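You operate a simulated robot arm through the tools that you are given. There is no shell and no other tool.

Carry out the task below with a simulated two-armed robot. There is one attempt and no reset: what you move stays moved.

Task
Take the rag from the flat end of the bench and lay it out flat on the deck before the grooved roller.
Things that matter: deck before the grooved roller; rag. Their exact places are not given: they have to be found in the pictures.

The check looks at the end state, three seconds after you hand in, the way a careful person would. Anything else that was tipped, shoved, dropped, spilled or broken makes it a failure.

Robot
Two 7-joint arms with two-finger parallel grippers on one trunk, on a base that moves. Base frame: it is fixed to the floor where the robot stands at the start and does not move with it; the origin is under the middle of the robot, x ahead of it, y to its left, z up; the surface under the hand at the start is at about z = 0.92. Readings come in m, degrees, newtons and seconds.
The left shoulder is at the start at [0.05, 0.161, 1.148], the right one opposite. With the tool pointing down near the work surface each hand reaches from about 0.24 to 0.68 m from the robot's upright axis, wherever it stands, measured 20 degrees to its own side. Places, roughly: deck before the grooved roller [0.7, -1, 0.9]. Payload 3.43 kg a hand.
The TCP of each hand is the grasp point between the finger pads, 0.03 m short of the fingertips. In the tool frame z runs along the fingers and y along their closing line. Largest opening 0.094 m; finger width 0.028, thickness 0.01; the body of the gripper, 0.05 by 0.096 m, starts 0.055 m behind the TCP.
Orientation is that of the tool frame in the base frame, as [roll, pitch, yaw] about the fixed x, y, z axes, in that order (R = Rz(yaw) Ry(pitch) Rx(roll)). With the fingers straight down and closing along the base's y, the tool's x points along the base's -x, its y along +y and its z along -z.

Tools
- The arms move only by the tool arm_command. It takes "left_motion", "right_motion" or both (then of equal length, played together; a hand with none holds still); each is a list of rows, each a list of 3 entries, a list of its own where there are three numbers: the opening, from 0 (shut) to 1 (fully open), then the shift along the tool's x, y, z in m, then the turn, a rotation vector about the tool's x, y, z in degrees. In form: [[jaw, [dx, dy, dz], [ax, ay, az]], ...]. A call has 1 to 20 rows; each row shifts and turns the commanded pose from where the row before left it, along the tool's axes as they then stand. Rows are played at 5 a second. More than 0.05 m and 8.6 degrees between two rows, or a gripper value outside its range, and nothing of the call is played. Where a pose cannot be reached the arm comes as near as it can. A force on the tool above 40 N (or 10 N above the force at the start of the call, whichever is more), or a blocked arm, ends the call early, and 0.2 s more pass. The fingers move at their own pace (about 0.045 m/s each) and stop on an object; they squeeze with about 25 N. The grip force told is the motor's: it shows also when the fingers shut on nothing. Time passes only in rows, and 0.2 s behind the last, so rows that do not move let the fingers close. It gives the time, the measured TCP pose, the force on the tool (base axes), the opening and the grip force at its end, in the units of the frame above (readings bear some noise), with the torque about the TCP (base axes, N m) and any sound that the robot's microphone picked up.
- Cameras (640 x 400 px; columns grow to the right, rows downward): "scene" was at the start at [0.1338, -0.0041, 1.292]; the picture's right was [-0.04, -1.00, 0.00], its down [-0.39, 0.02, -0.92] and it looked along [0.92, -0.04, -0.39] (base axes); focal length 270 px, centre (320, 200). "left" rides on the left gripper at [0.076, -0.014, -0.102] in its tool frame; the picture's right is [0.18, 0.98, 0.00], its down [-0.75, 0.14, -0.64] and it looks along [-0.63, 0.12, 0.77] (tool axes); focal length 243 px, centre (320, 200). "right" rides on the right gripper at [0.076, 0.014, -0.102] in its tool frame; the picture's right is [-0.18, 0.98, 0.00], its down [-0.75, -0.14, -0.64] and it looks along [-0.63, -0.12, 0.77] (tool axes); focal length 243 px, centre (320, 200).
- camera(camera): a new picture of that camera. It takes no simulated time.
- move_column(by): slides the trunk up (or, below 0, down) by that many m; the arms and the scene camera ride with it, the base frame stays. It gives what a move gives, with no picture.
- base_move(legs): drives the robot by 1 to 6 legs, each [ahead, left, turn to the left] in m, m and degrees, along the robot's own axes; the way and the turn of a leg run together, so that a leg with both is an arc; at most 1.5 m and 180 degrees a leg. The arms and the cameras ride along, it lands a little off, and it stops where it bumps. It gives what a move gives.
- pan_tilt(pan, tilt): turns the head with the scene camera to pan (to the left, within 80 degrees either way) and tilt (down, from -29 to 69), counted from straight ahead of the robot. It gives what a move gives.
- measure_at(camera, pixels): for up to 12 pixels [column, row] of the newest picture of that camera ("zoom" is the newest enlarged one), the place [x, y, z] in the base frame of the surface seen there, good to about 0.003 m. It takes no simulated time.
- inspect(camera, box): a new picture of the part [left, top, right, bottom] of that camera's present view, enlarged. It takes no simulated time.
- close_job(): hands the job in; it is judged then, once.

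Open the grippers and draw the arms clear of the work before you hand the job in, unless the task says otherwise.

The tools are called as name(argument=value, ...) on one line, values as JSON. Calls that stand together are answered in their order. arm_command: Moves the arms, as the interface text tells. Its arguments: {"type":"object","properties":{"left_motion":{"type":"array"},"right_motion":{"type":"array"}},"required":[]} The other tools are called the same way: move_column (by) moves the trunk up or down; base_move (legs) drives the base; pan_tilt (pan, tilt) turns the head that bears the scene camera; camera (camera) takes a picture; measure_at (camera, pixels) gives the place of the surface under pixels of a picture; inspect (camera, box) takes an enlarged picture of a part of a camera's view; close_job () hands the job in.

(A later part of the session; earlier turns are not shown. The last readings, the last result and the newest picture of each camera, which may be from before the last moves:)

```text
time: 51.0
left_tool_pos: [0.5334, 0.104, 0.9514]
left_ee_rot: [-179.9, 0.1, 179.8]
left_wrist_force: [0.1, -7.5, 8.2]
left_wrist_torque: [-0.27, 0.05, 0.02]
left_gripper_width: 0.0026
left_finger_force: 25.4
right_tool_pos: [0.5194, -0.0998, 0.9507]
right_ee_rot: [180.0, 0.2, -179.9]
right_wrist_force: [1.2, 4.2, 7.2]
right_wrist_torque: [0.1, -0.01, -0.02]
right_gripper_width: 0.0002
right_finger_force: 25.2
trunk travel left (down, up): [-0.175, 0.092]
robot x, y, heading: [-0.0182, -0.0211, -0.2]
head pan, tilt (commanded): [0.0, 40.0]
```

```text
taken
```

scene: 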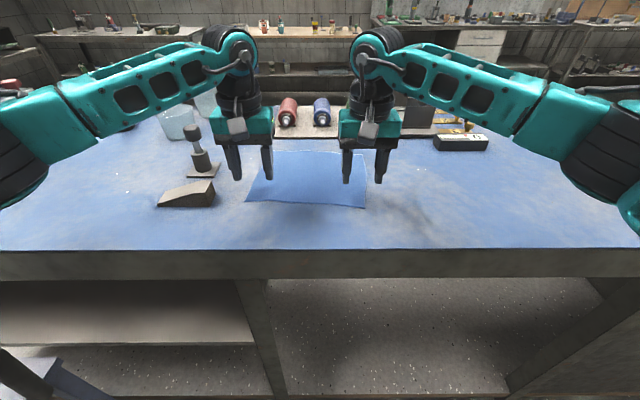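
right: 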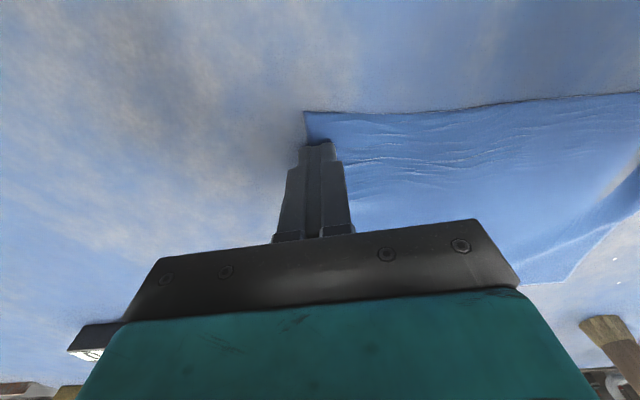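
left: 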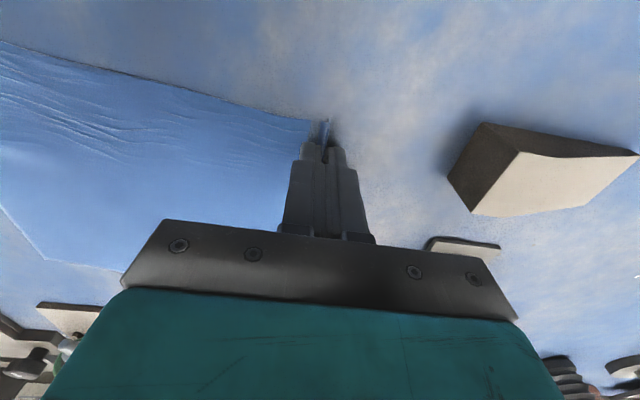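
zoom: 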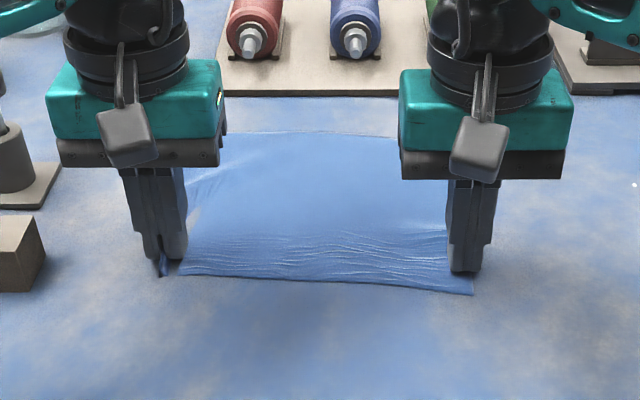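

The left jaw holds a fold of rag edge (2.6 mm gap, 8 N), but the right closed on nothing (0.2 mm) and sits on top of the rag. I lift the right hand 2 cm, reopen it, and look again.

arm_command(left_motion=[[0, [0, 0, 0], [0, 0, 0]], [0, [0, 0, 0], [0, 0, 0]], [0, [0, -0.004, -0.001], [0, 0, 0]], [0, [0, -0.004, 0], [0, 0, 0]]], right_motion=[[0, [0, 0, -0.01], [0, 0, 0]], [0.2, [0, 0, -0.01], [0, 0, 0]], [0.5, [0, 0, 0], [0, 0, 0]], [0.5, [0, 0, 0], [0, 0, 0]]])

inspect(camera="scene", box=[220, 130, 400, 230])

camera(camera="right")

```text
time: 52.0
left_tool_pos: [0.5338, 0.0981, 0.9515]
left_ee_rot: [-180.0, 0.2, 179.8]
left_wrist_force: [0.9, 1.9, 8.6]
left_wrist_torque: [0.0, 0.07, -0.05]
left_gripper_width: 0.0026
left_finger_force: 24.9
right_tool_pos: [0.5203, -0.1016, 0.9711]
right_ee_rot: [180.0, 0.1, -179.8]
right_wrist_force: [-0.4, -0.4, -0.8]
right_wrist_torque: [0.0, 0.0, -0.02]
right_gripper_width: 0.0468
right_finger_force: 0.0
trunk travel left (down, up): [-0.175, 0.092]
robot x, y, heading: [-0.0216, -0.016, -0.4]
head pan, tilt (commanded): [0.0, 40.0]
```

```text
3.56 times, centred on (310, 180) of scene
```

zoom: 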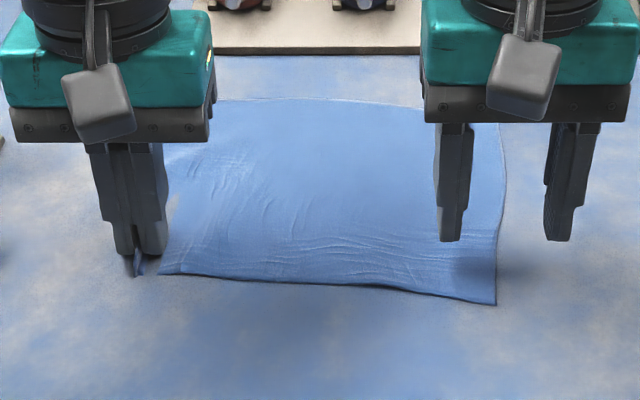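

```text
taken
```

right: 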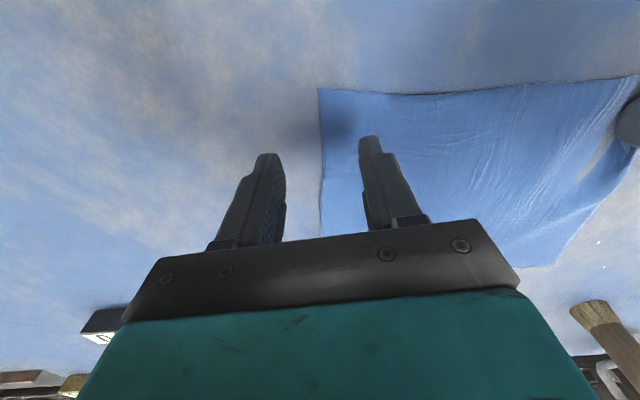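

The rag's right edge has shifted a bit; I measure it near the front corner, pixels (495,300),(498,270),(502,240) of the zoom.

measure_at(camera="zoom", pixels=[[494, 302], [496, 285], [497, 270], [499, 255], [501, 240], [504, 210], [520, 270], [470, 270], [164, 272], [250, 280], [180, 200], [400, 290]])

```text
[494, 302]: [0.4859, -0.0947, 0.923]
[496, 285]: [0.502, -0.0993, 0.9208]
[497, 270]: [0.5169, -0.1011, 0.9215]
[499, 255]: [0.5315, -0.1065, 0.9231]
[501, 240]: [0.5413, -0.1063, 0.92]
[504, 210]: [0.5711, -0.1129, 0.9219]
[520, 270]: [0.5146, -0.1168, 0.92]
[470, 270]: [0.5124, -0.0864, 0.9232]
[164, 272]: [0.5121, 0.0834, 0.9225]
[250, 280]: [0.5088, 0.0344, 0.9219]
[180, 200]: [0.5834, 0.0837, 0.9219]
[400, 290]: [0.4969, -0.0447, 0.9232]
```

Edge at x≈0.52 is y≈-0.102, so I shift the right hand 1.1 cm inward, lower and press slightly harder (~8 N), then close again; the left keeps hold with slack.

arm_command(right_motion=[[0.53, [0, 0.011, 0], [0, 0, 0]], [0.53, [0, 0, 0.012], [0, 0, 0]], [0.53, [0, 0, 0.006], [0, 0, 0]], [0.53, [0, 0, 0.002], [0, 0, 0]], [0.53, [0, 0, 0.001], [0, 0, 0]], [0.53, [0, 0, 0.001], [0, 0, 0]]])

```text
time: 53.4
left_tool_pos: [0.5329, 0.0972, 0.9511]
left_ee_rot: [-179.9, 0.1, 179.7]
left_wrist_force: [1.5, 0.0, 3.2]
left_wrist_torque: [-0.04, 0.0, 0.03]
left_gripper_width: 0.0026
left_finger_force: 24.3
right_tool_pos: [0.5179, -0.0882, 0.9511]
right_ee_rot: [179.9, 0.3, -179.9]
right_wrist_force: [1.7, 0.9, 13.5]
right_wrist_torque: [0.45, 0.06, -0.09]
right_gripper_width: 0.0502
right_finger_force: 0.1
trunk travel left (down, up): [-0.175, 0.092]
robot x, y, heading: [-0.0227, -0.0208, -0.4]
head pan, tilt (commanded): [0.0, 40.0]
```

Right presses with 13 N, mostly on the inner finger. I close the right jaw now.

arm_command(right_motion=[[0.45, [0, 0, 0], [0, 0, 0]], [0.36, [0, 0, 0], [0, 0, 0]], [0.27, [0, 0, 0], [0, 0, 0]], [0.18, [0, 0, 0], [0, 0, 0]], [0.09, [0, 0, 0], [0, 0, 0]], [0, [0, 0, 0], [0, 0, 0]], [0, [0, 0, 0], [0, 0, 0]], [0, [0, 0, 0], [0, 0, 0]]])

inspect(camera="scene", box=[220, 130, 400, 230])

camera(camera="right")

```text
time: 55.2
left_tool_pos: [0.5316, 0.0965, 0.9544]
left_ee_rot: [-179.7, 0.1, 179.5]
left_wrist_force: [-2.3, -18.8, 0.2]
left_wrist_torque: [-0.6, 0.06, 0.07]
left_gripper_width: 0.0027
left_finger_force: 25.1
right_tool_pos: [0.518, -0.0873, 0.951]
right_ee_rot: [179.7, 0.2, -179.8]
right_wrist_force: [-1.2, 21.4, 19.9]
right_wrist_torque: [0.67, 0.28, -0.11]
right_gripper_width: 0.0029
right_finger_force: 25.1
trunk travel left (down, up): [-0.175, 0.092]
robot x, y, heading: [-0.021, -0.0183, -0.4]
head pan, tilt (commanded): [0.0, 40.0]
```

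```text
3.56 times, centred on (310, 180) of scene
```

zoom: 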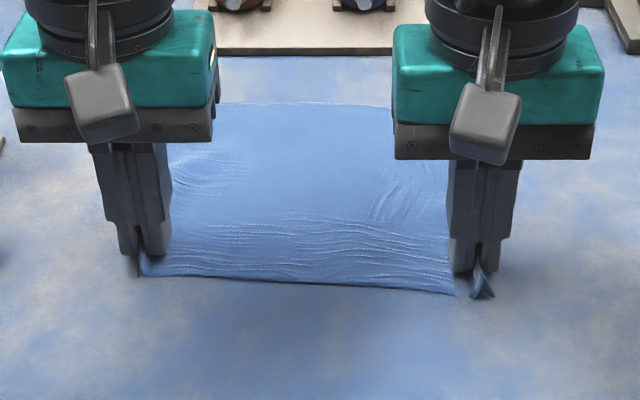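

```text
taken
```

right: 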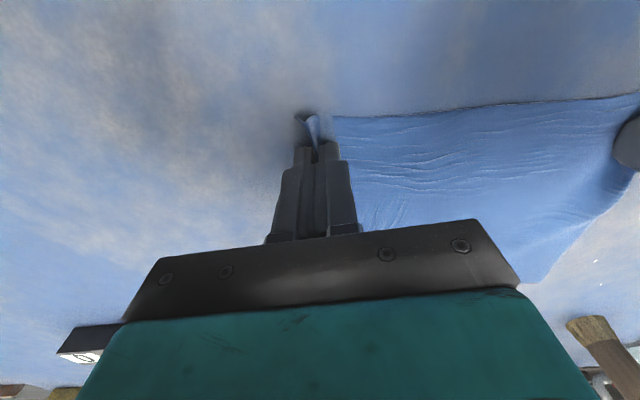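

Both jaws now hold the rag edges (2.6–2.9 mm gaps) with about 20 N of tension between the hands. I ease the hands 3 mm toward each other and lift slowly.

arm_command(left_motion=[[0, [0, -0.002, -0.002], [0, 0, 0]], [0, [0, -0.002, -0.004], [0, 0, 0]], [0, [0, 0, -0.01], [0, 0, 0]], [0, [0, 0, -0.015], [0, 0, 0]], [0, [0, 0, -0.02], [0, 0, 0]], [0, [0, 0, 0], [0, 0, 0]]], right_motion=[[0, [0, 0.002, -0.002], [0, 0, 0]], [0, [0, 0.002, -0.004], [0, 0, 0]], [0, [0, 0, -0.01], [0, 0, 0]], [0, [0, 0, -0.015], [0, 0, 0]], [0, [0, 0, -0.02], [0, 0, 0]], [0, [0, 0, 0], [0, 0, 0]]])

camera(camera="scene")

```text
time: 56.6
left_tool_pos: [0.5321, 0.0944, 1.0027]
left_ee_rot: [-179.9, -0.1, 179.8]
left_wrist_force: [-0.3, -4.2, -0.6]
left_wrist_torque: [-0.09, -0.01, 0.03]
left_gripper_width: 0.0028
left_finger_force: 25.3
right_tool_pos: [0.5204, -0.0853, 0.9985]
right_ee_rot: [180.0, 0.0, -180.0]
right_wrist_force: [-0.5, 2.9, -0.5]
right_wrist_torque: [0.1, -0.01, -0.08]
right_gripper_width: 0.0026
right_finger_force: 25.0
trunk travel left (down, up): [-0.175, 0.092]
robot x, y, heading: [-0.0225, -0.0162, -0.3]
head pan, tilt (commanded): [0.0, 40.0]
```

```text
taken
```

scene: 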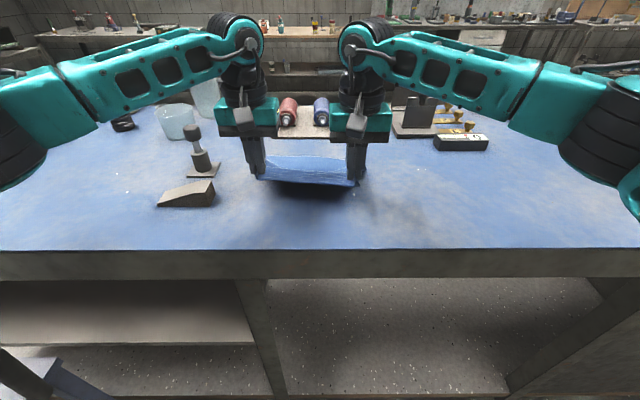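

The near edge is up and the rag is held by both hands. I continue lifting 0.16 m so it hangs free.

arm_command(left_motion=[[0, [0, 0, -0.02], [0, 0, 0]], [0, [0, 0, -0.02], [0, 0, 0]], [0, [0, 0, -0.02], [0, 0, 0]], [0, [0, 0, -0.02], [0, 0, 0]], [0, [0, 0, -0.02], [0, 0, 0]], [0, [0, 0, -0.02], [0, 0, 0]], [0, [0, 0, -0.02], [0, 0, 0]], [0, [0, 0, -0.02], [0, 0, 0]], [0, [0, 0, 0], [0, 0, 0]]], right_motion=[[0, [0, 0, -0.02], [0, 0, 0]], [0, [0, 0, -0.02], [0, 0, 0]], [0, [0, 0, -0.02], [0, 0, 0]], [0, [0, 0, -0.02], [0, 0, 0]], [0, [0, 0, -0.02], [0, 0, 0]], [0, [0, 0, -0.02], [0, 0, 0]], [0, [0, 0, -0.02], [0, 0, 0]], [0, [0, 0, -0.02], [0, 0, 0]], [0, [0, 0, 0], [0, 0, 0]]])

camera(camera="scene")

camera(camera="right")

```text
time: 58.6
left_tool_pos: [0.5334, 0.0944, 1.1629]
left_ee_rot: [180.0, 0.0, 179.8]
left_wrist_force: [-0.8, -5.2, -0.5]
left_wrist_torque: [-0.19, 0.01, 0.04]
left_gripper_width: 0.0025
left_finger_force: 24.8
right_tool_pos: [0.5199, -0.0859, 1.16]
right_ee_rot: [180.0, 0.1, -179.9]
right_wrist_force: [0.9, 5.1, -0.9]
right_wrist_torque: [0.2, 0.01, -0.02]
right_gripper_width: 0.0026
right_finger_force: 24.9
trunk travel left (down, up): [-0.175, 0.092]
robot x, y, heading: [-0.0206, -0.0162, -0.3]
head pan, tilt (commanded): [0.0, 40.0]
```

```text
taken
```

scene: 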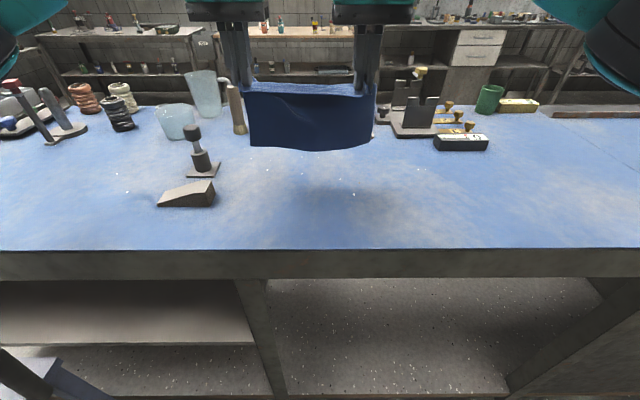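

```text
taken
```

right: 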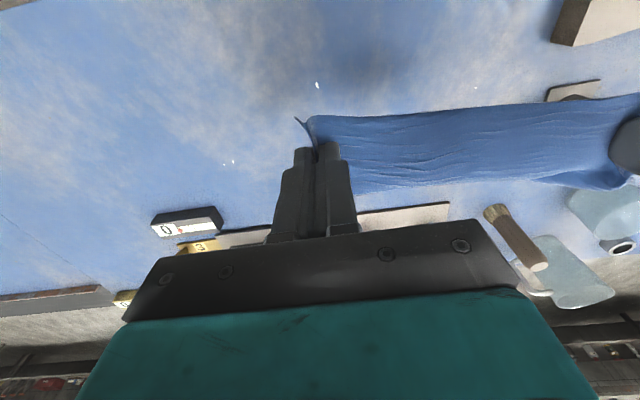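

The rag hangs flat between the hands like a curtain. I measure its lower edge and the objects on the way (box at (460,143), stand at (415,135), cup at (490,100)).

measure_at(camera="scene", pixels=[[255, 146], [310, 149], [366, 143], [310, 100], [460, 148], [435, 147], [415, 134], [395, 134], [490, 105], [420, 70], [545, 115], [400, 95]])

```text
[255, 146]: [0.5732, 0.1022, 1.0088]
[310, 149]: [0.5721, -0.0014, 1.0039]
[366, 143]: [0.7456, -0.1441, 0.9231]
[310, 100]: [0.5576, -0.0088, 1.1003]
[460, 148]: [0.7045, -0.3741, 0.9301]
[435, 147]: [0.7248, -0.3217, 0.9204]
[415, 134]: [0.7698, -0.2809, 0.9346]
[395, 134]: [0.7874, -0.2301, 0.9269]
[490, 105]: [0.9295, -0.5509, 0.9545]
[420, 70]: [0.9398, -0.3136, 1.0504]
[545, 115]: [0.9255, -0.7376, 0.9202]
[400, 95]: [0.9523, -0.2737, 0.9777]
```

The rag's lower edge is at z≈1.0 and x≤0.573, while objects on the way stand at x≥0.70, so a straight sidestep is clear. I raise the trunk 0.09 m (keeps elbows above the roller) and drive right 0.5 m first.

move_column(by=0.09)

base_move(legs=[[-0.03, -0.5, 0]])

camera(camera="scene")

```text
time: 59.9
left_tool_pos: [0.5341, 0.0938, 1.2506]
left_ee_rot: [180.0, -0.1, 179.8]
left_wrist_force: [-0.5, -5.4, -0.4]
left_wrist_torque: [-0.15, 0.06, 0.02]
left_gripper_width: 0.0026
left_finger_force: 25.0
right_tool_pos: [0.519, -0.0851, 1.2499]
right_ee_rot: [-179.9, 0.0, -179.9]
right_wrist_force: [0.7, 4.4, -0.3]
right_wrist_torque: [0.17, -0.03, -0.04]
right_gripper_width: 0.0026
right_finger_force: 25.6
trunk travel left (down, up): [-0.265, 0.002]
robot x, y, heading: [-0.0217, -0.0197, -0.4]
head pan, tilt (commanded): [0.0, 40.0]
```

```text
time: 64.8
left_tool_pos: [0.5006, -0.4045, 1.2516]
left_ee_rot: [180.0, 0.0, 179.9]
left_wrist_force: [-1.0, -5.2, -0.8]
left_wrist_torque: [-0.17, 0.02, 0.05]
left_gripper_width: 0.0024
left_finger_force: 24.1
right_tool_pos: [0.4863, -0.5847, 1.2506]
right_ee_rot: [-180.0, 0.1, -179.8]
right_wrist_force: [0.1, 5.2, -0.3]
right_wrist_torque: [0.12, -0.01, -0.03]
right_gripper_width: 0.0024
right_finger_force: 25.0
trunk travel left (down, up): [-0.265, 0.002]
robot x, y, heading: [-0.0562, -0.5197, -0.4]
head pan, tilt (commanded): [0.0, 40.0]
```

```text
taken
```

scene: 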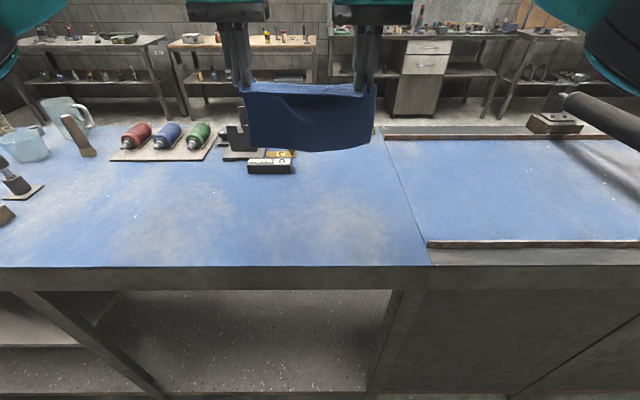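

Still held and clear of everything. I drive another 0.44 m right with a small heading correction.

base_move(legs=[[0, -0.44, 0.4]])

camera(camera="scene")

pan_tilt(pan=-45, tilt=30)

camera(camera="scene")

```text
time: 69.2
left_tool_pos: [0.5013, -0.8457, 1.2513]
left_ee_rot: [-180.0, -0.1, -179.4]
left_wrist_force: [-0.7, -4.6, 0.0]
left_wrist_torque: [-0.14, 0.02, 0.04]
left_gripper_width: 0.0024
left_finger_force: 25.3
right_tool_pos: [0.4888, -1.0247, 1.2509]
right_ee_rot: [-180.0, 0.1, -179.1]
right_wrist_force: [0.4, 4.9, 0.3]
right_wrist_torque: [0.1, -0.01, -0.06]
right_gripper_width: 0.0025
right_finger_force: 25.0
trunk travel left (down, up): [-0.265, 0.002]
robot x, y, heading: [-0.0529, -0.9677, 0.4]
head pan, tilt (commanded): [0.0, 40.0]
```

```text
taken
```

scene: 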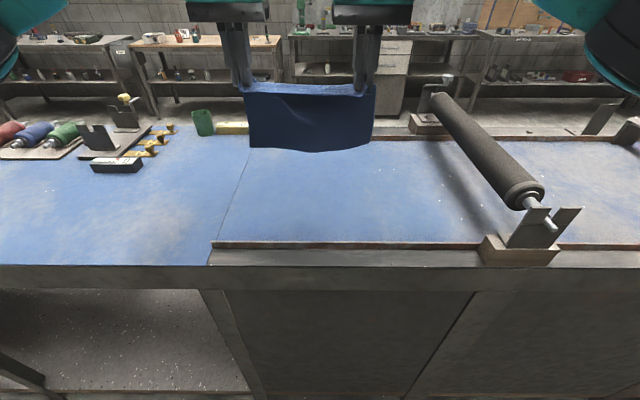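

```text
time: 70.3
left_tool_pos: [0.5007, -0.8452, 1.2527]
left_ee_rot: [-179.9, 0.0, -179.5]
left_wrist_force: [0.7, -3.8, -0.8]
left_wrist_torque: [-0.1, 0.01, 0.02]
left_gripper_width: 0.0026
left_finger_force: 24.7
right_tool_pos: [0.4888, -1.0256, 1.2503]
right_ee_rot: [180.0, 0.2, -179.1]
right_wrist_force: [-0.2, 4.6, -1.2]
right_wrist_torque: [0.1, 0.01, -0.02]
right_gripper_width: 0.0027
right_finger_force: 24.9
trunk travel left (down, up): [-0.265, 0.002]
robot x, y, heading: [-0.0509, -0.9632, 0.7]
head pan, tilt (commanded): [-45.0, 30.0]
```

```text
taken
```

scene: 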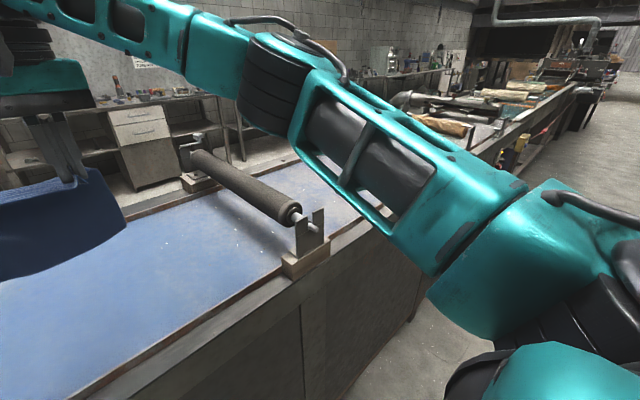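

The elbow passes over the roller stand; I measure the lower edge of the elbow and upper arm against the stand top to be sure of the gap.

measure_at(camera="scene", pixels=[[265, 125], [250, 90], [300, 140], [340, 185], [400, 235], [210, 85], [315, 215], [300, 260], [195, 155], [240, 185], [285, 205], [150, 60]])

```text
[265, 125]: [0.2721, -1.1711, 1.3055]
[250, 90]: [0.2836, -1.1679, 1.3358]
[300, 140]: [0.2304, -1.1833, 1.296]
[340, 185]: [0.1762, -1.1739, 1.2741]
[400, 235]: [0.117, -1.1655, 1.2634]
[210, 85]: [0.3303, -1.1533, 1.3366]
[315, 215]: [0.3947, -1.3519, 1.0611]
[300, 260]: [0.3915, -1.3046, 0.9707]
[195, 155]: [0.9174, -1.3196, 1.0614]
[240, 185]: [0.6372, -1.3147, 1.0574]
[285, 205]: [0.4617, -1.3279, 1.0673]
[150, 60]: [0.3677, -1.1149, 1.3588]
```

Elbow underside is at z≈1.3, well above the stand at 1.06. I fine-position the base: 4 cm ahead, 6 cm right, and correct 0.6° of heading, so the rag is centred over the deck (y≈-1.0).

base_move(legs=[[0.04, -0.055, -0.6]])

pan_tilt(pan=0, tilt=42)

camera(camera="scene")

```text
time: 71.5
left_tool_pos: [0.5409, -0.9038, 1.2527]
left_ee_rot: [180.0, 0.0, 180.0]
left_wrist_force: [-0.8, -4.2, -0.7]
left_wrist_torque: [-0.13, 0.03, 0.04]
left_gripper_width: 0.0023
left_finger_force: 25.0
right_tool_pos: [0.5287, -1.0854, 1.25]
right_ee_rot: [179.9, 0.0, -179.6]
right_wrist_force: [0.8, 5.5, 0.6]
right_wrist_torque: [0.17, 0.0, 0.02]
right_gripper_width: 0.0025
right_finger_force: 24.9
trunk travel left (down, up): [-0.265, 0.002]
robot x, y, heading: [-0.013, -1.0213, -0.1]
head pan, tilt (commanded): [-45.0, 30.0]
```

```text
time: 72.6
left_tool_pos: [0.5408, -0.9043, 1.2512]
left_ee_rot: [-179.9, -0.1, -180.0]
left_wrist_force: [-0.1, -3.8, -0.3]
left_wrist_torque: [-0.1, 0.03, 0.01]
left_gripper_width: 0.0028
left_finger_force: 24.7
right_tool_pos: [0.5271, -1.0822, 1.2499]
right_ee_rot: [180.0, 0.0, -179.7]
right_wrist_force: [0.4, 3.4, -0.7]
right_wrist_torque: [0.07, -0.03, -0.05]
right_gripper_width: 0.0028
right_finger_force: 24.8
trunk travel left (down, up): [-0.265, 0.002]
robot x, y, heading: [-0.0125, -1.0175, 0.1]
head pan, tilt (commanded): [0.0, 42.0]
```

```text
taken
```

scene: 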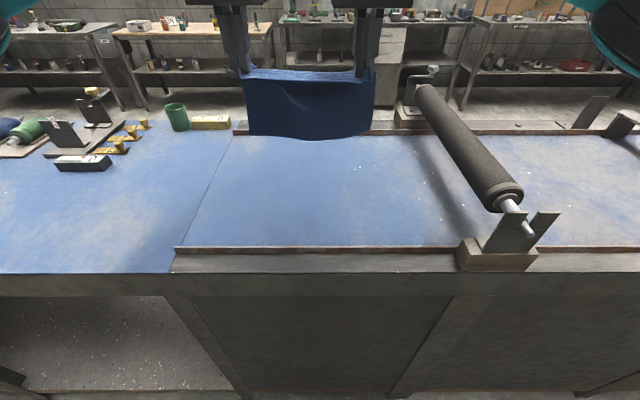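

The rag hangs over the deck. I measure the deck's bounds: seam, far rail, near rail, and roller base.

measure_at(camera="scene", pixels=[[180, 240], [210, 190], [232, 142], [240, 136], [300, 244], [300, 215], [300, 175], [300, 145], [395, 133], [440, 240], [450, 210], [310, 137]])

inspect(camera="scene", box=[220, 60, 400, 160])

```text
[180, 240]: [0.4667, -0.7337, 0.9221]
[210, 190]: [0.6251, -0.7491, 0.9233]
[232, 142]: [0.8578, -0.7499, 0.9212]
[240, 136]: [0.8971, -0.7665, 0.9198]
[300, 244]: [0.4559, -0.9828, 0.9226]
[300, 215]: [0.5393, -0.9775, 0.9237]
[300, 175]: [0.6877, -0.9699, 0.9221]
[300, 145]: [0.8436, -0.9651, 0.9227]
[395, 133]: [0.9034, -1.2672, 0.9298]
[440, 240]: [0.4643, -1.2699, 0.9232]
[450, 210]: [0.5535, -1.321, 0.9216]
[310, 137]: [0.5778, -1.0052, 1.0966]
```

```text
3.56 times, centred on (310, 110) of scene
```

zoom: 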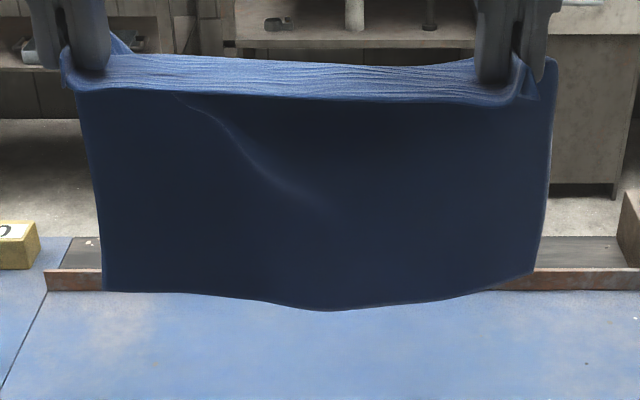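

Deck spans x≈0.45–0.90, y≈-0.75 to -1.27; the rag's lower edge hangs 0.153 m below the TCPs at x≈0.578. I move both hands forward and down (squaring the right hand by 1.4 cm) toward x≈0.65, z≈1.15.

arm_command(left_motion=[[0, [-0.02, 0, 0.016], [0, 0, 0]], [0, [-0.023, 0, 0.02], [0, 0, 0]], [0, [-0.023, 0, 0.02], [0, 0, 0]], [0, [-0.023, 0, 0.02], [0, 0, 0]], [0, [-0.02, 0, 0.02], [0, 0, 0]], [0, [0, 0, 0], [0, 0, 0]]], right_motion=[[0, [-0.023, 0, 0.016], [0, 0, 0]], [0, [-0.0257, 0, 0.02], [0, 0, 0]], [0, [-0.0257, 0, 0.02], [0, 0, 0]], [0, [-0.0257, 0, 0.02], [0, 0, 0]], [0, [-0.023, 0, 0.02], [0, 0, 0]], [0, [0, 0, 0], [0, 0, 0]]])

camera(camera="scene")

```text
time: 74.0
left_tool_pos: [0.6147, -0.9058, 1.1581]
left_ee_rot: [-179.6, -0.1, 179.5]
left_wrist_force: [-0.9, -27.2, 0.2]
left_wrist_torque: [-0.82, 0.05, 0.12]
left_gripper_width: 0.003
left_finger_force: 24.8
left hand out of reach, approached as far as the arm can: row 4, 5
right_tool_pos: [0.6057, -1.091, 1.1588]
right_ee_rot: [179.6, -0.1, -179.2]
right_wrist_force: [1.9, 27.0, -1.1]
right_wrist_torque: [0.81, -0.02, -0.1]
right_gripper_width: 0.0027
right_finger_force: 24.3
right hand out of reach, approached as far as the arm can: row 3, 4, 5
trunk travel left (down, up): [-0.265, 0.002]
robot x, y, heading: [-0.0117, -1.0203, -0.2]
head pan, tilt (commanded): [0.0, 42.0]
```

```text
taken
```

scene: 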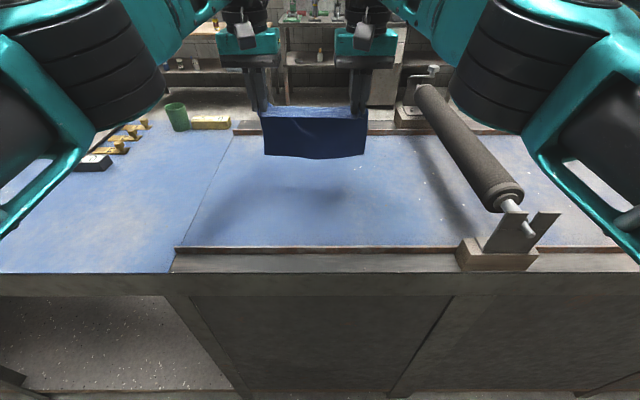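

Reach ends at x≈0.61 at this height and the hands drifted apart (27 N tension). I bring the hands 6 mm closer together and lower 4 cm, where the reach is better.

arm_command(left_motion=[[0, [0.004, -0.0025, 0.008], [0, 0, 0]], [0, [0, -0.001, 0.012], [0, 0, 0]], [0, [0, 0, 0.012], [0, 0, 0]], [0, [0, 0, 0.008], [0, 0, 0]]], right_motion=[[0, [0.002, 0.0025, 0.008], [0, 0, 0]], [0, [0, 0.001, 0.012], [0, 0, 0]], [0, [0, 0, 0.012], [0, 0, 0]], [0, [0, 0, 0.008], [0, 0, 0]]])

```text
time: 75.0
left_tool_pos: [0.6115, -0.9068, 1.1177]
left_ee_rot: [-179.7, 0.0, 179.7]
left_wrist_force: [-0.5, -22.5, 0.5]
left_wrist_torque: [-0.68, 0.04, 0.05]
left_gripper_width: 0.0024
left_finger_force: 24.6
right_tool_pos: [0.6028, -1.0921, 1.1196]
right_ee_rot: [179.8, 0.0, -179.5]
right_wrist_force: [2.1, 22.0, -0.8]
right_wrist_torque: [0.68, -0.05, -0.08]
right_gripper_width: 0.0028
right_finger_force: 25.3
trunk travel left (down, up): [-0.265, 0.002]
robot x, y, heading: [-0.0124, -1.0192, -0.1]
head pan, tilt (commanded): [0.0, 42.0]
```

Still 22 N; I bring the hands together another 3 mm each, and begin a forward tilt of 16° to gain reach.

arm_command(left_motion=[[0, [0, -0.002, 0], [0, 0, 0]], [0, [0, -0.0015, 0], [0, 0, 0]], [0, [0, 0, 0], [0, -8, 0]], [0, [0, 0, 0], [0, -8, 0]], [0, [0, 0, 0], [0, 0, 0]]], right_motion=[[0, [0, 0.002, 0], [0, 0, 0]], [0, [0, 0.0015, 0], [0, 0, 0]], [0, [0, 0, 0], [0, -8, 0]], [0, [0, 0, 0], [0, -8, 0]], [0, [0, 0, 0], [0, 0, 0]]])

camera(camera="scene")

```text
time: 76.2
left_tool_pos: [0.6123, -0.9079, 1.1195]
left_ee_rot: [-179.9, 16.2, -180.0]
left_wrist_force: [-0.7, -11.5, 1.0]
left_wrist_torque: [-0.33, -0.03, -0.04]
left_gripper_width: 0.0025
left_finger_force: 24.8
right_tool_pos: [0.6037, -1.0909, 1.1186]
right_ee_rot: [179.9, 16.1, -179.6]
right_wrist_force: [0.2, 12.2, 0.2]
right_wrist_torque: [0.33, -0.01, 0.09]
right_gripper_width: 0.0024
right_finger_force: 25.5
trunk travel left (down, up): [-0.265, 0.002]
robot x, y, heading: [-0.0124, -1.0199, -0.2]
head pan, tilt (commanded): [0.0, 42.0]
```

```text
taken
```

scene: 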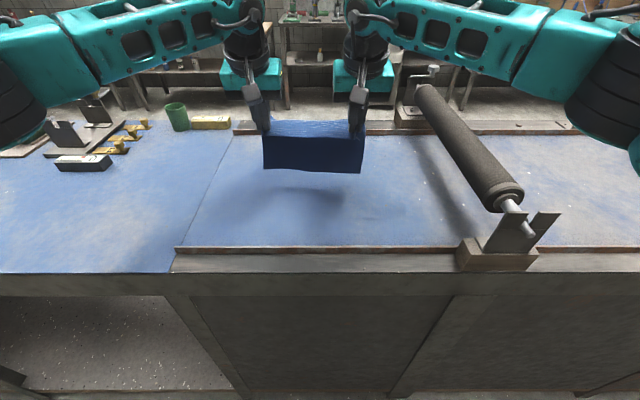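

The tilt works (fingers now point forward-down by 16°). Arms swung outward, so I check the right elbow's height over the roller before going on.

measure_at(camera="scene", pixels=[[590, 100], [560, 95], [610, 120], [635, 140], [520, 80], [500, 70], [314, 170], [270, 167], [355, 170], [314, 140], [510, 205], [545, 215]])

```text
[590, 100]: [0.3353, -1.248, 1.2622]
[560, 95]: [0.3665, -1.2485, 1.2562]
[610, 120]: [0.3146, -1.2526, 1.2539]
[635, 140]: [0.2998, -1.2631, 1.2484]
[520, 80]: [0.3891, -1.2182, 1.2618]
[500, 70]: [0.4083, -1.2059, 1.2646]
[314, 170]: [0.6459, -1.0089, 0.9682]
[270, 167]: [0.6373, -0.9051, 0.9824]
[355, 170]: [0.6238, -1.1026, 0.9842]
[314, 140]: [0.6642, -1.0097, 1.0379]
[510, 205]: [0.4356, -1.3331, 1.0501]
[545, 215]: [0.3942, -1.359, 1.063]
```

Elbow is at z≈1.25, safe. Rag bottom is at z≈0.97, x≈0.64. I move the hands forward toward x≈0.70, checking reach.

arm_command(left_motion=[[0, [-0.0202, -0.0005, 0.0111], [0, 0, 0]], [0, [-0.0202, -0.0005, 0.0111], [0, 0, 0]], [0, [-0.0202, 0, 0.0111], [0, 0, 0]], [0, [-0.0202, 0, 0.0111], [0, 0, 0]], [0, [0, 0, 0], [0, 0, 0]]], right_motion=[[0, [-0.0219, 0.0005, 0.0116], [0, 0, 0]], [0, [-0.0219, 0.0005, 0.0116], [0, 0, 0]], [0, [-0.0219, 0, 0.0116], [0, 0, 0]], [0, [-0.0219, 0, 0.0116], [0, 0, 0]], [0, [0, 0, 0], [0, 0, 0]]])

camera(camera="scene")

```text
time: 77.4
left_tool_pos: [0.6738, -0.9124, 1.1057]
left_ee_rot: [-179.5, 16.0, 179.5]
left_wrist_force: [-1.1, -23.2, -1.9]
left_wrist_torque: [-0.68, 0.04, -0.16]
left_gripper_width: 0.0025
left_finger_force: 25.0
left hand out of reach, approached as far as the arm can: row 4
right_tool_pos: [0.6692, -1.0975, 1.0901]
right_ee_rot: [179.6, 16.1, -179.3]
right_wrist_force: [1.3, 22.4, 1.0]
right_wrist_torque: [0.73, 0.0, 0.09]
right_gripper_width: 0.0026
right_finger_force: 25.3
right hand out of reach, approached as far as the arm can: row 3, 4
trunk travel left (down, up): [-0.265, 0.002]
robot x, y, heading: [-0.013, -1.0191, -0.1]
head pan, tilt (commanded): [0.0, 42.0]
```

```text
taken
```

scene: 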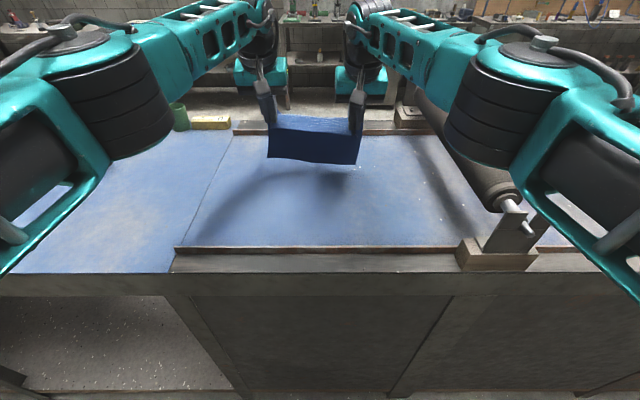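

Reach ends near x≈0.67 and tension rose to 23 N. I ease the hands together and level them, then check the base-to-bench gap by looking down to see whether the robot can come closer.

arm_command(left_motion=[[0, [0.0046, -0.002, 0.0068], [0, 0, 0]], [0, [0.0046, -0.002, 0.0068], [0, 0, 0]], [0, [0, 0, 0], [0, 0, 0]]], right_motion=[[0, [0.0015, 0.002, -0.0004], [0, 0, 0]], [0, [0.0015, 0.002, -0.0004], [0, 0, 0]], [0, [0, 0, 0], [0, 0, 0]]])

pan_tilt(pan=0, tilt=69)

camera(camera="scene")

```text
time: 78.2
left_tool_pos: [0.6724, -0.9138, 1.0906]
left_ee_rot: [-179.8, 16.0, 179.8]
left_wrist_force: [0.1, -16.9, 0.1]
left_wrist_torque: [-0.52, 0.02, -0.08]
left_gripper_width: 0.0027
left_finger_force: 25.1
right_tool_pos: [0.6666, -1.0974, 1.09]
right_ee_rot: [179.9, 16.0, -179.6]
right_wrist_force: [0.0, 16.1, 0.9]
right_wrist_torque: [0.53, -0.03, 0.08]
right_gripper_width: 0.0028
right_finger_force: 25.1
trunk travel left (down, up): [-0.265, 0.002]
robot x, y, heading: [-0.0145, -1.0227, -0.0]
head pan, tilt (commanded): [0.0, 42.0]
```

```text
time: 79.1
left_tool_pos: [0.6721, -0.9127, 1.09]
left_ee_rot: [-179.8, 16.0, 179.9]
left_wrist_force: [-1.6, -16.3, 0.5]
left_wrist_torque: [-0.5, 0.02, -0.13]
left_gripper_width: 0.0029
left_finger_force: 24.9
right_tool_pos: [0.6645, -1.0974, 1.091]
right_ee_rot: [179.9, 16.0, -179.5]
right_wrist_force: [0.4, 16.9, 0.1]
right_wrist_torque: [0.46, -0.02, 0.13]
right_gripper_width: 0.0025
right_finger_force: 25.1
trunk travel left (down, up): [-0.265, 0.002]
robot x, y, heading: [-0.0129, -1.0177, -0.2]
head pan, tilt (commanded): [0.0, 68.8]
```

```text
taken
```

scene: 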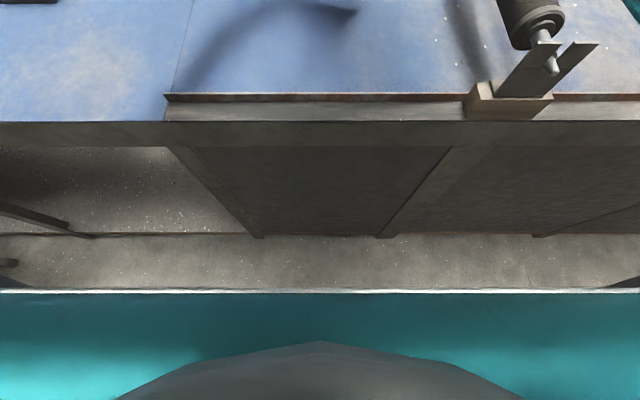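

The teal base front edge is at row ~292 and the bench panel's foot at row ~236; I measure that gap.

measure_at(camera="scene", pixels=[[320, 296], [320, 290], [320, 270], [320, 238], [320, 225], [320, 180], [320, 135], [320, 118], [320, 320], [100, 235], [540, 296], [60, 296]])

```text
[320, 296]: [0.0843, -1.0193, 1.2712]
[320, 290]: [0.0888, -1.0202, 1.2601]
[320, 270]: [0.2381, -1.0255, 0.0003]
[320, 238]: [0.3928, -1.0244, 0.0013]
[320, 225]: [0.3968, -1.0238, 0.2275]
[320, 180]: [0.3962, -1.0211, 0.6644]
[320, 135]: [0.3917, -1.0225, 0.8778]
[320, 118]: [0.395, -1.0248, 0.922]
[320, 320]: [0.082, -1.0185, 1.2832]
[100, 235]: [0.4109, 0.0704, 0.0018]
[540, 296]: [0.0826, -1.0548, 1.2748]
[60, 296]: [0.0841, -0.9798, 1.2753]
```

The teal surface is the torso, so the floor is visible close in. I measure the nearest visible floor point to bound the base's front.

measure_at(camera="scene", pixels=[[320, 288], [320, 285], [320, 280], [100, 286], [540, 286], [30, 280], [610, 280]])

```text
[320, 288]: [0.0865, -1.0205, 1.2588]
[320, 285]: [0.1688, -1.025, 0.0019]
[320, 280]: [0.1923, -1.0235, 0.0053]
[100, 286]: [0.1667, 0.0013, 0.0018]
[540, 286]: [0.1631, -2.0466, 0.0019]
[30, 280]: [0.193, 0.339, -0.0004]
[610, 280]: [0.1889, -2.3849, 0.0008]
```

The base front is behind x=0.17 while the bench panel is at 0.393, so there's >0.2 m to spare. I first ease the tension and draw the hands back 4 cm into comfortable reach and raise them 2 cm, and check elbow clearance.

arm_command(left_motion=[[0, [0.01, -0.001, -0.01], [0, 0, 0]], [0, [0.015, -0.001, -0.01], [0, 0, 0]], [0, [0.015, 0, -0.002], [0, 0, 0]], [0, [0, 0, 0], [0, 0, 0]]], right_motion=[[0, [0.009, 0.001, -0.01], [0, 0, 0]], [0, [0.012, 0.001, -0.01], [0, 0, 0]], [0, [0.013, 0.001, -0.002], [0, 0, 0]], [0, [0, 0, 0], [0, 0, 0]]])

pan_tilt(pan=0, tilt=42)

camera(camera="scene")

```text
time: 80.1
left_tool_pos: [0.6282, -0.9138, 1.1018]
left_ee_rot: [-179.9, 16.0, 179.9]
left_wrist_force: [0.7, -11.5, -0.5]
left_wrist_torque: [-0.36, -0.02, -0.05]
left_gripper_width: 0.0027
left_finger_force: 25.1
right_tool_pos: [0.6254, -1.0984, 1.1034]
right_ee_rot: [179.9, 16.1, -179.6]
right_wrist_force: [0.0, 11.7, -1.0]
right_wrist_torque: [0.35, 0.02, 0.05]
right_gripper_width: 0.0024
right_finger_force: 25.6
trunk travel left (down, up): [-0.265, 0.002]
robot x, y, heading: [-0.0101, -1.0214, 0.1]
head pan, tilt (commanded): [0.0, 68.8]
```

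```text
time: 81.0
left_tool_pos: [0.628, -0.9151, 1.1012]
left_ee_rot: [-179.9, 16.0, 180.0]
left_wrist_force: [-0.1, -11.5, 0.9]
left_wrist_torque: [-0.35, -0.04, -0.05]
left_gripper_width: 0.0027
left_finger_force: 25.3
right_tool_pos: [0.6248, -1.0968, 1.102]
right_ee_rot: [180.0, 16.2, -179.5]
right_wrist_force: [0.3, 11.4, -1.1]
right_wrist_torque: [0.33, -0.01, 0.06]
right_gripper_width: 0.0027
right_finger_force: 25.1
trunk travel left (down, up): [-0.265, 0.002]
robot x, y, heading: [-0.0133, -1.02, -0.2]
head pan, tilt (commanded): [0.0, 42.0]
```

```text
taken
```

scene: 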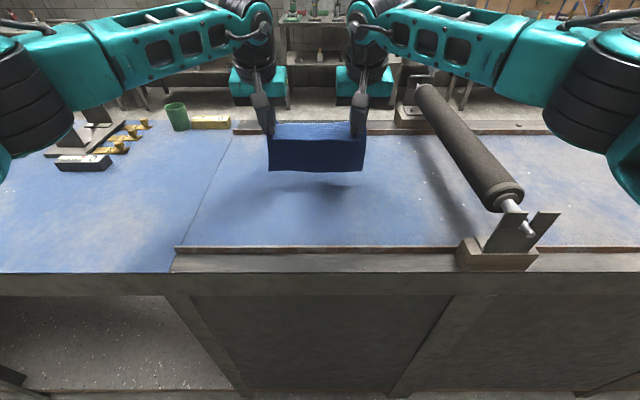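

Arms are well above the roller. I drive ahead 0.11 m slowly with the rag hanging about 3 cm above the deck.

base_move(legs=[[0.11, 0, 0]])

camera(camera="scene")

```text
time: 82.3
left_tool_pos: [0.7116, -0.9155, 1.1016]
left_ee_rot: [-179.8, 16.2, 179.9]
left_wrist_force: [-1.0, -2.1, 0.7]
left_wrist_torque: [-0.07, -0.01, 0.03]
left_gripper_width: 0.0027
left_finger_force: 24.7
right_tool_pos: [0.7092, -1.095, 1.1039]
right_ee_rot: [179.8, 16.1, -179.4]
right_wrist_force: [-0.1, 2.0, 0.0]
right_wrist_torque: [0.07, -0.01, -0.01]
right_gripper_width: 0.0026
right_finger_force: 25.4
trunk travel left (down, up): [-0.265, 0.002]
robot x, y, heading: [0.0715, -1.0198, 0.0]
head pan, tilt (commanded): [0.0, 42.0]
stopped in leg 1: the robot was blocked; the commanded pose is now the measured one
```

```text
taken
```

scene: 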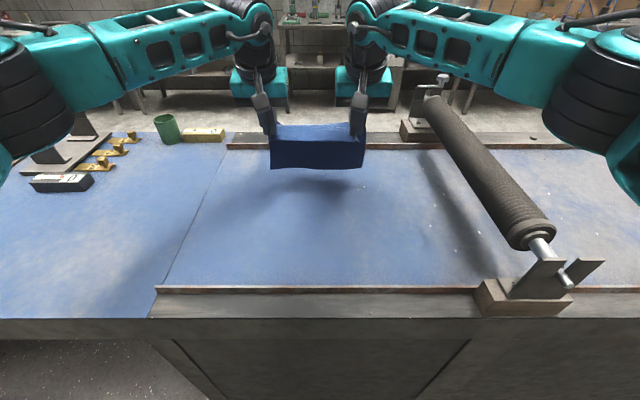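

The base stopped at x=0.0715, touching the bench panel; everything on the bench still stands. I back off about 1.5 cm to be free of it; the roller's grooves are now visible, confirming the place.

base_move(legs=[[-0.015, 0, 0]])

camera(camera="scene")

inspect(camera="scene", box=[220, 90, 420, 220])

```text
time: 83.0
left_tool_pos: [0.6969, -0.9149, 1.1004]
left_ee_rot: [-179.8, 16.0, -180.0]
left_wrist_force: [-0.3, -3.9, 1.2]
left_wrist_torque: [-0.11, 0.01, 0.0]
left_gripper_width: 0.0024
left_finger_force: 25.1
right_tool_pos: [0.6953, -1.0958, 1.102]
right_ee_rot: [179.8, 16.1, -179.5]
right_wrist_force: [-0.5, 3.6, -0.5]
right_wrist_torque: [0.09, -0.01, 0.01]
right_gripper_width: 0.0025
right_finger_force: 25.1
trunk travel left (down, up): [-0.265, 0.002]
robot x, y, heading: [0.0503, -1.0178, 0.0]
head pan, tilt (commanded): [0.0, 42.0]
```

```text
taken
```

scene: 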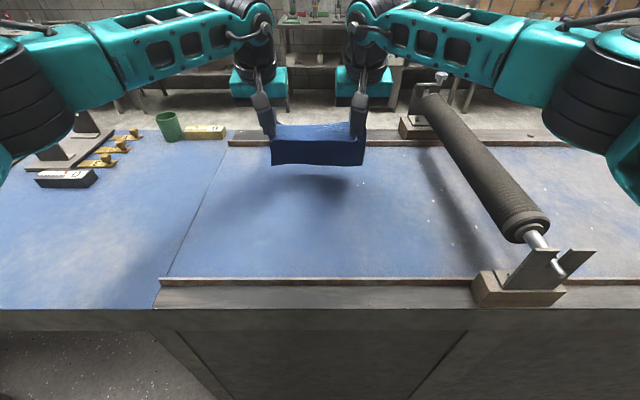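

```text
3.08 times, centred on (320, 155) of scene
```

zoom: 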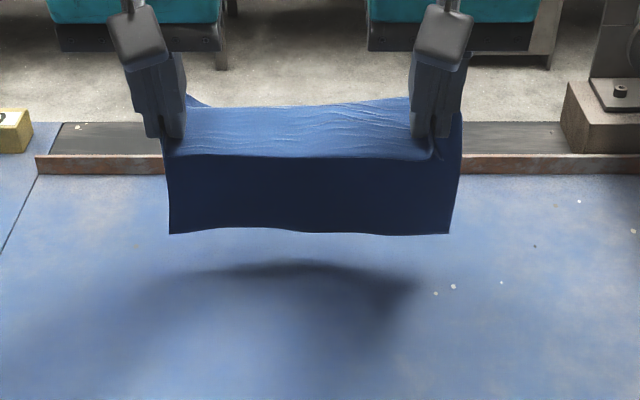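

Tension is low (4 N) and the rag hangs evenly. I measure its lower edge, then move 3 cm forward and 2.5 cm down to just touch the deck.

measure_at(camera="zoom", pixels=[[175, 230], [310, 228], [445, 230], [175, 160], [310, 152], [310, 115], [430, 150], [190, 100]])

arm_command(left_motion=[[0, [-0.0073, 0, 0.0108], [0, 0, 0]], [0, [-0.0073, 0, 0.0108], [0, 0, 0]], [0, [-0.0073, 0, 0.0108], [0, 0, 0]], [0, [0, 0, 0], [0, 0, 0]]], right_motion=[[0, [-0.0073, 0, 0.0108], [0, 0, 0]], [0, [-0.0073, 0, 0.0108], [0, 0, 0]], [0, [-0.0073, 0, 0.0108], [0, 0, 0]], [0, [0, 0, 0], [0, 0, 0]]])

inspect(camera="scene", box=[220, 90, 420, 220])

```text
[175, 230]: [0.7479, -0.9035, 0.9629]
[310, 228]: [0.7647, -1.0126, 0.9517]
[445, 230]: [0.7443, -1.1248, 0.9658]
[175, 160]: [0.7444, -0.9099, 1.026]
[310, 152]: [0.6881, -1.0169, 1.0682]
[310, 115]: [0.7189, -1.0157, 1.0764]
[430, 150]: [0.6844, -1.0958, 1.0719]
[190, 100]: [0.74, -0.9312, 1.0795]
```

```text
time: 84.0
left_tool_pos: [0.727, -0.9162, 1.0763]
left_ee_rot: [-179.7, 16.0, 179.9]
left_wrist_force: [-0.4, -1.4, -0.1]
left_wrist_torque: [-0.01, 0.03, 0.0]
left_gripper_width: 0.0025
left_finger_force: 24.7
right_tool_pos: [0.7255, -1.0945, 1.0749]
right_ee_rot: [179.9, 16.0, -179.5]
right_wrist_force: [-0.3, 0.6, -0.9]
right_wrist_torque: [0.0, -0.03, 0.0]
right_gripper_width: 0.0025
right_finger_force: 25.1
trunk travel left (down, up): [-0.265, 0.002]
robot x, y, heading: [0.0565, -1.0189, -0.1]
head pan, tilt (commanded): [0.0, 42.0]
```

```text
3.08 times, centred on (320, 155) of scene
```

zoom: 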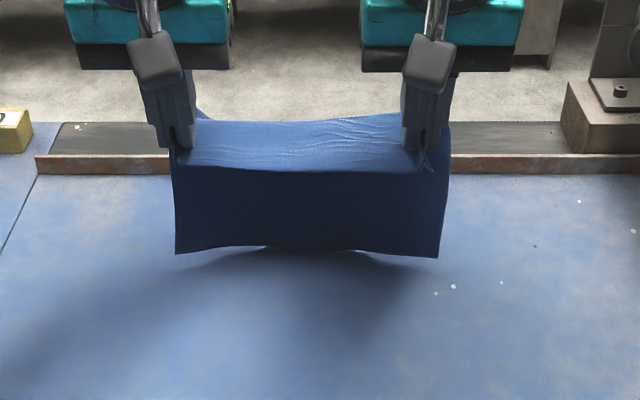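

The lower edge is 0.5–2 cm above the deck. Now I start laying: two rows down, then hands move back and down together so the far edge stays at x≈0.78.

arm_command(left_motion=[[0, [0.0022, 0, 0.0077], [0, 0, 0]], [0, [0.0051, 0, 0.0088], [0, 0, 0]], [0, [0.0141, 0, 0.0084], [0, 0, 0]], [0, [0.0141, 0, 0.0084], [0, 0, 0]], [0, [0.0141, 0, 0.0084], [0, 0, 0]], [0, [0, 0, 0], [0, 0, 0]]], right_motion=[[0, [0.0022, 0, 0.0077], [0, 0, 0]], [0, [0.0051, 0, 0.0088], [0, 0, 0]], [0, [0.0141, 0, 0.0084], [0, 0, 0]], [0, [0.0141, 0, 0.0084], [0, 0, 0]], [0, [0.0141, 0, 0.0084], [0, 0, 0]], [0, [0, 0, 0], [0, 0, 0]]])

inspect(camera="scene", box=[220, 90, 420, 220])

```text
time: 85.4
left_tool_pos: [0.6918, -0.9159, 1.0195]
left_ee_rot: [-179.8, 16.1, 180.0]
left_wrist_force: [0.0, -1.1, 0.3]
left_wrist_torque: [-0.02, 0.0, -0.01]
left_gripper_width: 0.0025
left_finger_force: 25.2
right_tool_pos: [0.6892, -1.0951, 1.0259]
right_ee_rot: [179.8, 15.9, -179.4]
right_wrist_force: [-0.2, 0.9, 0.1]
right_wrist_torque: [0.0, -0.04, 0.0]
right_gripper_width: 0.0026
right_finger_force: 25.2
trunk travel left (down, up): [-0.265, 0.002]
robot x, y, heading: [0.0583, -1.0182, -0.3]
head pan, tilt (commanded): [0.0, 42.0]
```

```text
3.08 times, centred on (320, 155) of scene
```

zoom: 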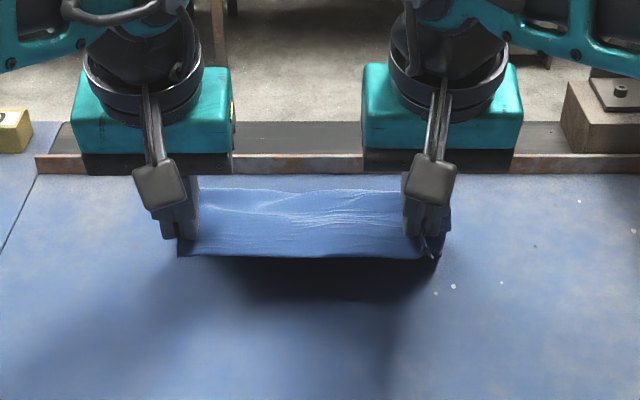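

I check how the far part lies using the wrist cameras.

camera(camera="left")

camera(camera="right")

camera(camera="scene")

```text
taken
```

left: 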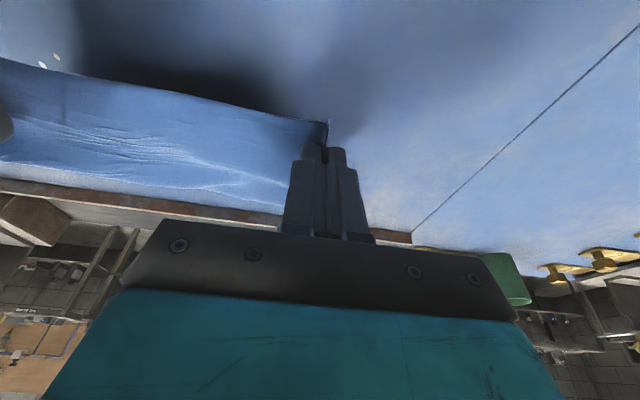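

```text
taken
```

right: 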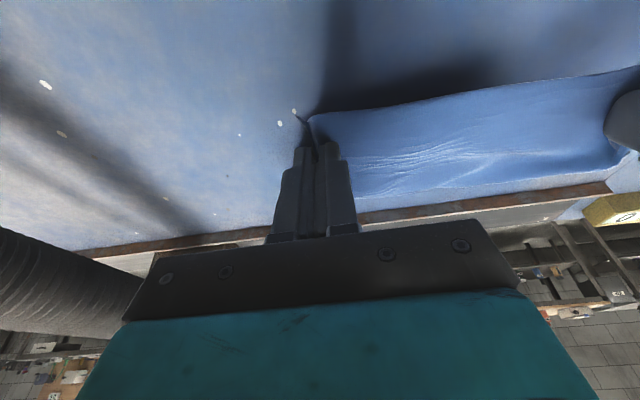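

```text
taken
```

scene: 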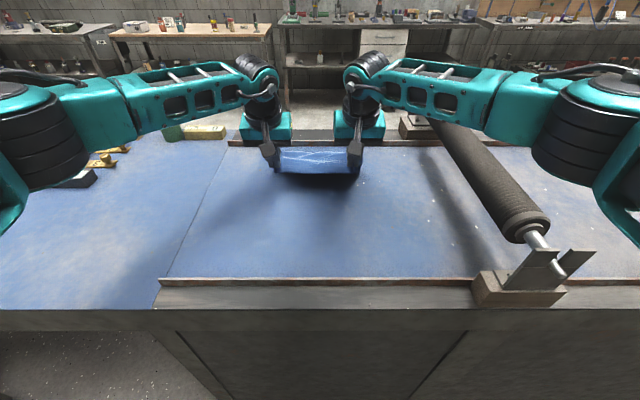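

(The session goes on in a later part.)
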